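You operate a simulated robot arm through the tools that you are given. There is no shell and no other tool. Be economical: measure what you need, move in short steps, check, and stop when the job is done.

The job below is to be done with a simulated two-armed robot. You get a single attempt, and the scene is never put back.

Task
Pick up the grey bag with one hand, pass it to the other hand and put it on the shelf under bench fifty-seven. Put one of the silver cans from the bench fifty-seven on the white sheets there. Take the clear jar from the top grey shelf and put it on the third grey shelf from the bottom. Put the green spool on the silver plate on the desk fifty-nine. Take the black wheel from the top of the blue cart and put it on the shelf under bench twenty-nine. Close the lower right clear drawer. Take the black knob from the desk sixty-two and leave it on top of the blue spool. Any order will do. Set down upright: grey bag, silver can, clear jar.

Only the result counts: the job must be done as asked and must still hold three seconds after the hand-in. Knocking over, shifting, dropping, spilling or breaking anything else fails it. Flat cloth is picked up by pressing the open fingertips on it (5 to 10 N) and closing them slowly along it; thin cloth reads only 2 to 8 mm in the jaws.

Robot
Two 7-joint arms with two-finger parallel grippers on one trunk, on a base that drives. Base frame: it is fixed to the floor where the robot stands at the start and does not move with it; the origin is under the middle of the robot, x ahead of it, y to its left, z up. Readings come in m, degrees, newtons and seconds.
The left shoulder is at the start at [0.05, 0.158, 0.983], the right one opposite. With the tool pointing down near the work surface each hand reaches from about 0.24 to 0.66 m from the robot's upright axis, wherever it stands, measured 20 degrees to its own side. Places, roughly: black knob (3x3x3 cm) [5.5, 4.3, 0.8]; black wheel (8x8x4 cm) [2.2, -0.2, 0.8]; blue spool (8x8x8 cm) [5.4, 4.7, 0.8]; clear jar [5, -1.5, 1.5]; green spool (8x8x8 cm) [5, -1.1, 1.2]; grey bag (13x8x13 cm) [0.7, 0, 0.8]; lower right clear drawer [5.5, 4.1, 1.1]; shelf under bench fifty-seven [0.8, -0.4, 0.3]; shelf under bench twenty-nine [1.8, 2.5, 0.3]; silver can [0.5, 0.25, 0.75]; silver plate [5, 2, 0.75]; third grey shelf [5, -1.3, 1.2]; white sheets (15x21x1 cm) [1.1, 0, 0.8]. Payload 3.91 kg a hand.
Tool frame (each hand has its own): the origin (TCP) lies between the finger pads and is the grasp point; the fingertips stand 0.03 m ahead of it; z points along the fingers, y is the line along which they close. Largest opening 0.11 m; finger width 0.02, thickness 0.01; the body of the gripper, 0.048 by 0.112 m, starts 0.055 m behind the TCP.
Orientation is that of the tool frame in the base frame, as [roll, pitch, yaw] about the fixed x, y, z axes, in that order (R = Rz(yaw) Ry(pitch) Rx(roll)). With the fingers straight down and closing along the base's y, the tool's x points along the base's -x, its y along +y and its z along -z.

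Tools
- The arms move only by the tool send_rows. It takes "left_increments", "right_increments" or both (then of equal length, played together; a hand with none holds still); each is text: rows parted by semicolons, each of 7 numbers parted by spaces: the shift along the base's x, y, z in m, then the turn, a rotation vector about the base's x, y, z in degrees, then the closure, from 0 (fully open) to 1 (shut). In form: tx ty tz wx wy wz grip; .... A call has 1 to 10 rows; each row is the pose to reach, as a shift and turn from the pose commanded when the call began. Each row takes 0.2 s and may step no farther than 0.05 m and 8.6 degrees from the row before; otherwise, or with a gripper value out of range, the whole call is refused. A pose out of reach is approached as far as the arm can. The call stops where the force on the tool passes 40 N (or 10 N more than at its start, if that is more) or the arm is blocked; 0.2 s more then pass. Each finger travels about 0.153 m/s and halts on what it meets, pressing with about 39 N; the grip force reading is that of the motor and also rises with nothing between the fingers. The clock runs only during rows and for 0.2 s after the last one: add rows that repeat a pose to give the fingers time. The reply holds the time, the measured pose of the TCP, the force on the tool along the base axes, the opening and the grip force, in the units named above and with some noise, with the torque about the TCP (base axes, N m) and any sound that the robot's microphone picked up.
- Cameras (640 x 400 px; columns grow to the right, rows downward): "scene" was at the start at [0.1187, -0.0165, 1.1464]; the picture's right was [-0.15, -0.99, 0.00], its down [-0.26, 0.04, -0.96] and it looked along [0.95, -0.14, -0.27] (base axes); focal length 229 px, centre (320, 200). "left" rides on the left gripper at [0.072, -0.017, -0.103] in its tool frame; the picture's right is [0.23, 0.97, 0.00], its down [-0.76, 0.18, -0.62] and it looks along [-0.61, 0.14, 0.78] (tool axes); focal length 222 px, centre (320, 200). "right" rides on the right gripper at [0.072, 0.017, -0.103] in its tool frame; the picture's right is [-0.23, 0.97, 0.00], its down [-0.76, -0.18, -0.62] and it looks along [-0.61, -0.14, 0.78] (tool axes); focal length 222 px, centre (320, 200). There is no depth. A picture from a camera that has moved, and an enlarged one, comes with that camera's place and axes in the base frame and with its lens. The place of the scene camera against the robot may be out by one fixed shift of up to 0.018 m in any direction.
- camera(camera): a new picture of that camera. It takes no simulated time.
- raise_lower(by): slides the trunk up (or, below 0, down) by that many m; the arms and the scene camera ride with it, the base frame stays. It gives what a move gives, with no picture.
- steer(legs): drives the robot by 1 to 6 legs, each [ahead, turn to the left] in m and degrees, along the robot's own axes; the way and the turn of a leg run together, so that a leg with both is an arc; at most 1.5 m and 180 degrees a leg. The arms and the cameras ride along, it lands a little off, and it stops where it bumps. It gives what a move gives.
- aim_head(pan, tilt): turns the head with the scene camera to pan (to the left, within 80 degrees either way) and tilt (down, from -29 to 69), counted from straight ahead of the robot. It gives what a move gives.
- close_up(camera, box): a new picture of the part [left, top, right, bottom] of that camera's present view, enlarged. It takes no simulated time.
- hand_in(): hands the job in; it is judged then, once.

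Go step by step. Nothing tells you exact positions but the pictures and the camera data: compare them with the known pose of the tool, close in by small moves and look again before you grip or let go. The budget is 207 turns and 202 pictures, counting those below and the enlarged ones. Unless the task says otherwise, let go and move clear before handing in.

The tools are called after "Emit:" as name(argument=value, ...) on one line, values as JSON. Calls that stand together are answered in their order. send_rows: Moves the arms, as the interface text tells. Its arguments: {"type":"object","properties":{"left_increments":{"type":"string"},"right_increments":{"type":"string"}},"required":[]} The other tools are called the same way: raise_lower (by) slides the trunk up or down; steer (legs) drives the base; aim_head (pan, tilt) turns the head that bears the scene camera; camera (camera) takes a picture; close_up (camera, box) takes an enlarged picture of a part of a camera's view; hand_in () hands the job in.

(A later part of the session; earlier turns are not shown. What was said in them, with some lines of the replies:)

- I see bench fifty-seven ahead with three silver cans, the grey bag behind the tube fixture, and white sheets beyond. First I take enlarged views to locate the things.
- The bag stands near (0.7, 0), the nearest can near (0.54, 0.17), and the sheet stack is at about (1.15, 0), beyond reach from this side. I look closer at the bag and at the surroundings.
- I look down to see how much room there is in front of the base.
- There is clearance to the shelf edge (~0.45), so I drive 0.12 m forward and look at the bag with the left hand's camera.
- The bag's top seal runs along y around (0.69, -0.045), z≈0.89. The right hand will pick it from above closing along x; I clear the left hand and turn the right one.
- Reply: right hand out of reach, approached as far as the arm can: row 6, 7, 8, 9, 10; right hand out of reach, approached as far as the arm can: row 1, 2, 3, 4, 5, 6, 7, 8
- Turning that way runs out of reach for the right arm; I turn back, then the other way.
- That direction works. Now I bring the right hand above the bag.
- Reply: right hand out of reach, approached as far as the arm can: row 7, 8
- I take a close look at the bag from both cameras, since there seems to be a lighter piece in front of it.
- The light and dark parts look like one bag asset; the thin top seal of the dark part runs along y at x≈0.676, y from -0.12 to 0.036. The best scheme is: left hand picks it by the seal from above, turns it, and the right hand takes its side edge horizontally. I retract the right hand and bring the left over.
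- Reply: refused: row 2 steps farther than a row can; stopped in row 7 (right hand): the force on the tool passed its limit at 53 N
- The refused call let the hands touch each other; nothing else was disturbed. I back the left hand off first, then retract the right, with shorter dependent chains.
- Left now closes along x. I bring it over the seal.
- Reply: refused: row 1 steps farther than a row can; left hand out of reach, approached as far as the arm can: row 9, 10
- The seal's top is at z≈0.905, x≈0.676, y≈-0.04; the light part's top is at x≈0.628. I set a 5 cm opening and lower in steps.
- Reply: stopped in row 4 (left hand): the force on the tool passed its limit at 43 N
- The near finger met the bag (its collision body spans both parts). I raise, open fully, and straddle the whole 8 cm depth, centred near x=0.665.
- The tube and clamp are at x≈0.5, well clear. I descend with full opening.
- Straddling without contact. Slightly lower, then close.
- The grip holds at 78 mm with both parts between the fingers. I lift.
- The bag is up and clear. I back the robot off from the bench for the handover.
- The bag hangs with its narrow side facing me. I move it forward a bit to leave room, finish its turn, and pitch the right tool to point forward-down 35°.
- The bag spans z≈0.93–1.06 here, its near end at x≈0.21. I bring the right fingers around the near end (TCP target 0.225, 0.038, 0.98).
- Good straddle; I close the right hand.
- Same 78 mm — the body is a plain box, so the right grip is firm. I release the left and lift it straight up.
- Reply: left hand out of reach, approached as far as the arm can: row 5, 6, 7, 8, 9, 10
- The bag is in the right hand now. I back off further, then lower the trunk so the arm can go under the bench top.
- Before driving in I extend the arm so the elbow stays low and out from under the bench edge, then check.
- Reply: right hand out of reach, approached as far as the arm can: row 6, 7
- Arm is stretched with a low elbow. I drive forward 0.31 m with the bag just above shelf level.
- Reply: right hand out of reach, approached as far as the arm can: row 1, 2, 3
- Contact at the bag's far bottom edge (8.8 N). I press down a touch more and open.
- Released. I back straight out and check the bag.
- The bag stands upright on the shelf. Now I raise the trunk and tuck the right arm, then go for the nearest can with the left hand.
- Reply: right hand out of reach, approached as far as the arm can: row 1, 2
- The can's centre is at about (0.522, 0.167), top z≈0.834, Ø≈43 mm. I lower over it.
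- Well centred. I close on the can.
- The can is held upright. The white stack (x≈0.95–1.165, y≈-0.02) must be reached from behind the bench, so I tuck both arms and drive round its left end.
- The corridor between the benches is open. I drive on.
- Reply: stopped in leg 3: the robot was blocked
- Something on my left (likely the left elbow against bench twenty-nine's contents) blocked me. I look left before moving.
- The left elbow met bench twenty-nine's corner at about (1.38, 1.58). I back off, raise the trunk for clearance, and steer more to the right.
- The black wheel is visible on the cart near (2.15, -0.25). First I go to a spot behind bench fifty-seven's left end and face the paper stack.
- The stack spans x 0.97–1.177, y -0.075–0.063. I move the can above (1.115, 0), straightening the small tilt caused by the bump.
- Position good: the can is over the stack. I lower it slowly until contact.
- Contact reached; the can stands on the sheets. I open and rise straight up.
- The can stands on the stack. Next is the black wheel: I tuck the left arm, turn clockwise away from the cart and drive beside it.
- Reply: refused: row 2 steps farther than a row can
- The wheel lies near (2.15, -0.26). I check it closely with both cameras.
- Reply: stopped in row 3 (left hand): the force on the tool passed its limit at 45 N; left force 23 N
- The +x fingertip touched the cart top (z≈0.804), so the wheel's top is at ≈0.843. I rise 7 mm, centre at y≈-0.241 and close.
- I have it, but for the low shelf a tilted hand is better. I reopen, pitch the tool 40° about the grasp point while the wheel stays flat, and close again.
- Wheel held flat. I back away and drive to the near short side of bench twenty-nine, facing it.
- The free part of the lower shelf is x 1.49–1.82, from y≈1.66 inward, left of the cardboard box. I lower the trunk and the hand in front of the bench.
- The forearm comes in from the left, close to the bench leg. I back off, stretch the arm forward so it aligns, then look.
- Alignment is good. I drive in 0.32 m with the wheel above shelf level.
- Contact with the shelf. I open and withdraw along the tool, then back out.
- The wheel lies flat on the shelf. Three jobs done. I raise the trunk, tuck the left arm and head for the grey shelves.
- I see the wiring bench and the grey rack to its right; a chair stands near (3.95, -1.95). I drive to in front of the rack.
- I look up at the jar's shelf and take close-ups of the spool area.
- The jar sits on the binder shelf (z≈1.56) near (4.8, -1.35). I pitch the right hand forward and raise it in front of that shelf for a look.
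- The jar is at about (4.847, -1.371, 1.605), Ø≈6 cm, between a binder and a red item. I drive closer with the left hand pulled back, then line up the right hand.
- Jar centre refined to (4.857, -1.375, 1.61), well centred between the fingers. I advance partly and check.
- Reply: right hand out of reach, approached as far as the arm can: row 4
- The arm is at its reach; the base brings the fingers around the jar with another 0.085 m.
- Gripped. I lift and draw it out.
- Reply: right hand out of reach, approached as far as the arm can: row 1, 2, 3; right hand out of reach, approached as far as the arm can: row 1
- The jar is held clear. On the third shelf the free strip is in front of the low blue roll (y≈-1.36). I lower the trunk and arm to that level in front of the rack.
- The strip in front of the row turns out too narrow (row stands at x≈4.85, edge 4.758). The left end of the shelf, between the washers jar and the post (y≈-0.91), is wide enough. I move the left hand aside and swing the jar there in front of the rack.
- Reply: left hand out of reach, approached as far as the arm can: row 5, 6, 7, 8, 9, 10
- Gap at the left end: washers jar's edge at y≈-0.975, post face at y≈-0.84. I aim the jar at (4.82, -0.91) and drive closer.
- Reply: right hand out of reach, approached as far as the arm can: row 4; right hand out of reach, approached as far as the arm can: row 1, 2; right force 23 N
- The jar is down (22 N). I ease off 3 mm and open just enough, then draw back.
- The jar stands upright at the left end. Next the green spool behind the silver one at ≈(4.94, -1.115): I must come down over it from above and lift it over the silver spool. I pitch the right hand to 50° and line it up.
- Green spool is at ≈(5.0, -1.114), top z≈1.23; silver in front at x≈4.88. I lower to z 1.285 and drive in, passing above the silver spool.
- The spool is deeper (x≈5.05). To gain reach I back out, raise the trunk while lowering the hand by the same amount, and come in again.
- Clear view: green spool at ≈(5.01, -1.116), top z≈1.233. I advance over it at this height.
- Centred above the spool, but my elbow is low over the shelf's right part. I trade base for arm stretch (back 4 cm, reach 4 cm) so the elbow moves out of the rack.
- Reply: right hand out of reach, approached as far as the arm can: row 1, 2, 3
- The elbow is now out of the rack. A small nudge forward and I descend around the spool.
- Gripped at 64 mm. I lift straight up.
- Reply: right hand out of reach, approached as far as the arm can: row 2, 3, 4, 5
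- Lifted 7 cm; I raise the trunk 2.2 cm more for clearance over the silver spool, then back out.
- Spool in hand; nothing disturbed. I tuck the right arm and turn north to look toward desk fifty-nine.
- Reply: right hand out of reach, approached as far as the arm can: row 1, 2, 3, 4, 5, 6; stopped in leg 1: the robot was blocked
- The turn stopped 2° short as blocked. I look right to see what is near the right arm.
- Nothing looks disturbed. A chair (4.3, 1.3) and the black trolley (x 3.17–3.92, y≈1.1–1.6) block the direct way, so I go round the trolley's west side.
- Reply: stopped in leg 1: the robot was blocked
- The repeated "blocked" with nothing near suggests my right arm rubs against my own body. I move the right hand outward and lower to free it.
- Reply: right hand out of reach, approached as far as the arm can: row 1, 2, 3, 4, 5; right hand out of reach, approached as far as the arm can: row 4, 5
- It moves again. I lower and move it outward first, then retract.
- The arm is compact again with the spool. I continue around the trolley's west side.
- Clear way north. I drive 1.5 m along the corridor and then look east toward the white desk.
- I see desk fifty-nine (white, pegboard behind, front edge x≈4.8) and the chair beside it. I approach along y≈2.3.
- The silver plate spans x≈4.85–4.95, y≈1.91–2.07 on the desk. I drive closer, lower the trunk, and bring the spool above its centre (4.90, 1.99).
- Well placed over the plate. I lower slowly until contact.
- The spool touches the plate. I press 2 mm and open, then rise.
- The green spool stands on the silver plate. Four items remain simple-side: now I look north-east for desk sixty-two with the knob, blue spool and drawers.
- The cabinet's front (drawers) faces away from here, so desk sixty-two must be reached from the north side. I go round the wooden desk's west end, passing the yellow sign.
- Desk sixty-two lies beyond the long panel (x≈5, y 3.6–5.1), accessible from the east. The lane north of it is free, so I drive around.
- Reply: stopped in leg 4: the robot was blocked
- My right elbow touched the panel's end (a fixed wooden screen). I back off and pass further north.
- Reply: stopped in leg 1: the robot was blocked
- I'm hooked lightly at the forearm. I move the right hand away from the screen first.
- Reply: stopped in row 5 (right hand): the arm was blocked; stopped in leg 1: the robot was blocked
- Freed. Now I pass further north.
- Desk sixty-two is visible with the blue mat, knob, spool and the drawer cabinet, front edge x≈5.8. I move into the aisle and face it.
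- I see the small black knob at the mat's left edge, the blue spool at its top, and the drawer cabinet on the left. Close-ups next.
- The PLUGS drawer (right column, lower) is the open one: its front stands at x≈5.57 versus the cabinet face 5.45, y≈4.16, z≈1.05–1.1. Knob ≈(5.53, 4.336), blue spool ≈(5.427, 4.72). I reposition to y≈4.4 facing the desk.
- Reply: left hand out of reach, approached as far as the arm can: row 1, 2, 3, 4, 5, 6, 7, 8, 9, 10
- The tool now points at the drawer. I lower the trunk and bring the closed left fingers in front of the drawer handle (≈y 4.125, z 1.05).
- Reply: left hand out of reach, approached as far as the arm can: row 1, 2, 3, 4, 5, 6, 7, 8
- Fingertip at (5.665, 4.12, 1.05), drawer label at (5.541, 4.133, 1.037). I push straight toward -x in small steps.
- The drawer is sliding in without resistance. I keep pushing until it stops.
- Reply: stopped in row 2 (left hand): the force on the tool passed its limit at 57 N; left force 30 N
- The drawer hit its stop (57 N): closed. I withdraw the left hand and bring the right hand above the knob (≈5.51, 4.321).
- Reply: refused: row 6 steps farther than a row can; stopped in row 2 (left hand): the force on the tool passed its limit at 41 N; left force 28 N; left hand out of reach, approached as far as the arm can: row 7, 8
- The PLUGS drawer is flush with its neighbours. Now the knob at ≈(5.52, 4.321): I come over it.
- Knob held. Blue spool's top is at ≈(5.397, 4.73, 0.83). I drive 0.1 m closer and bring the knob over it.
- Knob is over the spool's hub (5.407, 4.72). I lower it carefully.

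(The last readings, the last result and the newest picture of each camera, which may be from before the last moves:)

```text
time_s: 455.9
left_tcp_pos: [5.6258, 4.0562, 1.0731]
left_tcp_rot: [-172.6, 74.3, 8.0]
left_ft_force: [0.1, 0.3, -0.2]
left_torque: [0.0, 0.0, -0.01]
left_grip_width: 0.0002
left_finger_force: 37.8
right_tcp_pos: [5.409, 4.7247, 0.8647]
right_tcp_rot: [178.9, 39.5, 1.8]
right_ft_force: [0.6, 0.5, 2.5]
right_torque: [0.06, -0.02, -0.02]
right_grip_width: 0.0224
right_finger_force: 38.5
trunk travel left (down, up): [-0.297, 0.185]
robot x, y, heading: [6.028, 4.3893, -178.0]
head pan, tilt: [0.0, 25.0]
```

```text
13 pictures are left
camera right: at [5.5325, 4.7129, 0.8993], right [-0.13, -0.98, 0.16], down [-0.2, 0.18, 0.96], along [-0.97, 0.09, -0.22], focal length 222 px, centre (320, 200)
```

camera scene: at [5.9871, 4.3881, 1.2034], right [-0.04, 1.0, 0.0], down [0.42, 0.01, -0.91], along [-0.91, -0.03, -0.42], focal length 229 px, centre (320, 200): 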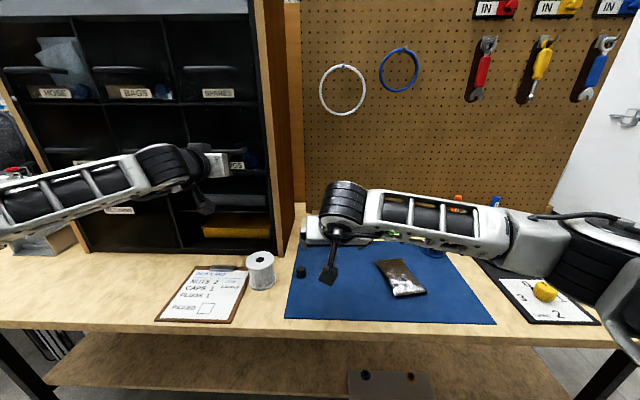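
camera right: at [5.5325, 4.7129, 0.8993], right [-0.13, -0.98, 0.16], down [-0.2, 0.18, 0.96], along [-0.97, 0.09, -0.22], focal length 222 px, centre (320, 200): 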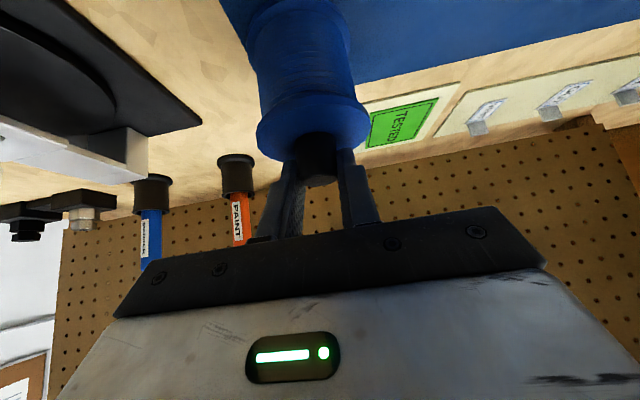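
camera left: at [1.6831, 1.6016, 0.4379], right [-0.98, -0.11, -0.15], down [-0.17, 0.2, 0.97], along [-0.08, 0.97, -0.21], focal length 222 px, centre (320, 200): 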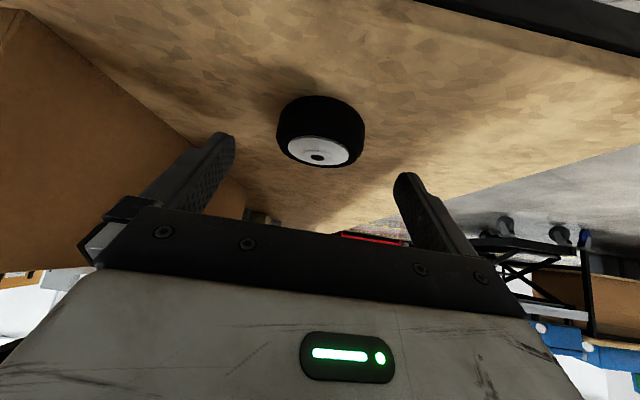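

Contact on the spool top. I open and withdraw upward along the tool.

Emit:
send_rows(right_increments="0 0 -0.001 0 0 0 0.95; 0 0 -0.001 0 0 0 0.75; 0 0 -0.001 0 0 0 0.65; 0 0 -0.001 0 0 0 0.5; 0 0 -0.001 0 0 0 0.4; 0.01 0 0.015 0 0 0 0.4; 0.03 0 0.04 0 0 0 0.4; 0.06 0 0.07 0 0 0 0.4; 0.09 0 0.1 0 0 0 0.4")

Emit:
camera(camera="right")

```text
time_s: 457.9
left_tcp_pos: [5.6252, 4.0568, 1.0722]
left_tcp_rot: [-172.8, 74.3, 8.0]
left_ft_force: [0.6, -0.8, -0.1]
left_torque: [-0.03, 0.01, -0.01]
left_grip_width: 0.0002
left_finger_force: 38.0
right_tcp_pos: [5.4978, 4.7263, 0.9647]
right_tcp_rot: [178.8, 39.1, 1.9]
right_ft_force: [0.3, -0.2, 0.4]
right_torque: [-0.01, 0.02, 0.01]
right_grip_width: 0.0661
right_finger_force: 0.1
trunk travel left (down, up): [-0.297, 0.185]
robot x, y, heading: [6.027, 4.3909, -178.4]
head pan, tilt: [0.0, 25.0]
```

```text
12 pictures are left
camera right: at [5.6209, 4.7148, 0.9977], right [-0.13, -0.98, 0.16], down [-0.2, 0.18, 0.96], along [-0.97, 0.09, -0.22], focal length 222 px, centre (320, 200)
```

right: 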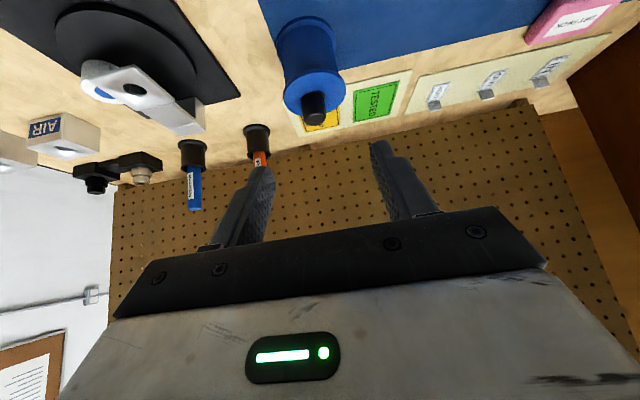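

The knob stands on the blue spool. I back away a little and make a last check of knob and drawer.

Emit:
steer(legs=[[-0.2, 0]])

Emit:
camera(camera="scene")

Emit:
close_up(camera="scene", box=[60, 60, 300, 260])

```text
time_s: 459.5
left_tcp_pos: [5.8251, 4.062, 1.0718]
left_tcp_rot: [-172.7, 74.3, 7.9]
left_ft_force: [-1.0, 0.6, 0.1]
left_torque: [0.0, 0.01, 0.01]
left_grip_width: 0.0
left_finger_force: 37.8
right_tcp_pos: [5.6958, 4.7335, 0.9628]
right_tcp_rot: [178.9, 39.5, 1.9]
right_ft_force: [0.3, -0.2, 0.1]
right_torque: [-0.01, -0.02, -0.02]
right_grip_width: 0.0657
right_finger_force: 0.0
trunk travel left (down, up): [-0.297, 0.185]
robot x, y, heading: [6.2313, 4.4016, -178.2]
head pan, tilt: [0.0, 25.0]
```

```text
11 pictures are left
camera scene: at [6.0819, 4.3914, 1.203], right [-0.03, 1.0, 0.0], down [0.42, 0.01, -0.91], along [-0.91, -0.03, -0.42], focal length 229 px, centre (320, 200)
```

scene: 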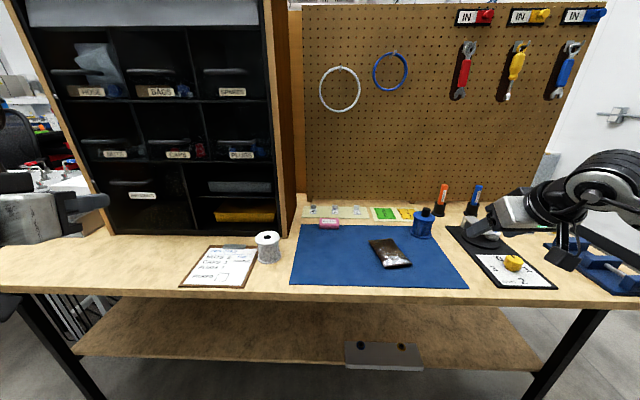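

```text
2.00 times, centred on (180, 160) of scene
camera zoom: at [6.0819, 4.3914, 1.203], right [-0.03, 1.0, 0.0], down [0.42, 0.01, -0.91], along [-0.91, -0.03, -0.42], focal length 458 px, centre (600, 280)
```

zoom: 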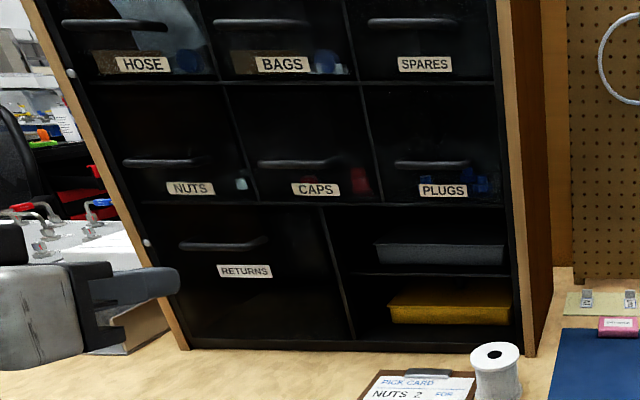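

The drawer is closed in line with its neighbours, the knob rests on the blue spool, and both hands are empty and clear. I hand the job in.

Emit:
hand_in()

```text
The job is handed in.
```

I did all seven parts of the job and handed it in; I don't have the judge's result.

- **Checked in the last pictures I took of each:** the bag and jar stand upright where asked, as does the can, and the wheel lies on its shelf. The spool is on the plate, the drawer is shut, and the knob is on top of the blue spool.
- **Bumps while driving:** my elbow hit something at bench twenty-nine's corner, probably the large grey tray on it, and that tray may now sit about 3° turned. My arm also caught briefly on the wooden screen behind desk sixty-two.
- **Light contact:** the right hand, probably its camera, may have pressed on the silver wire spool at about 6 N while I gripped the green one.

Apart from that tray, I saw nothing moved in the pictures I took.
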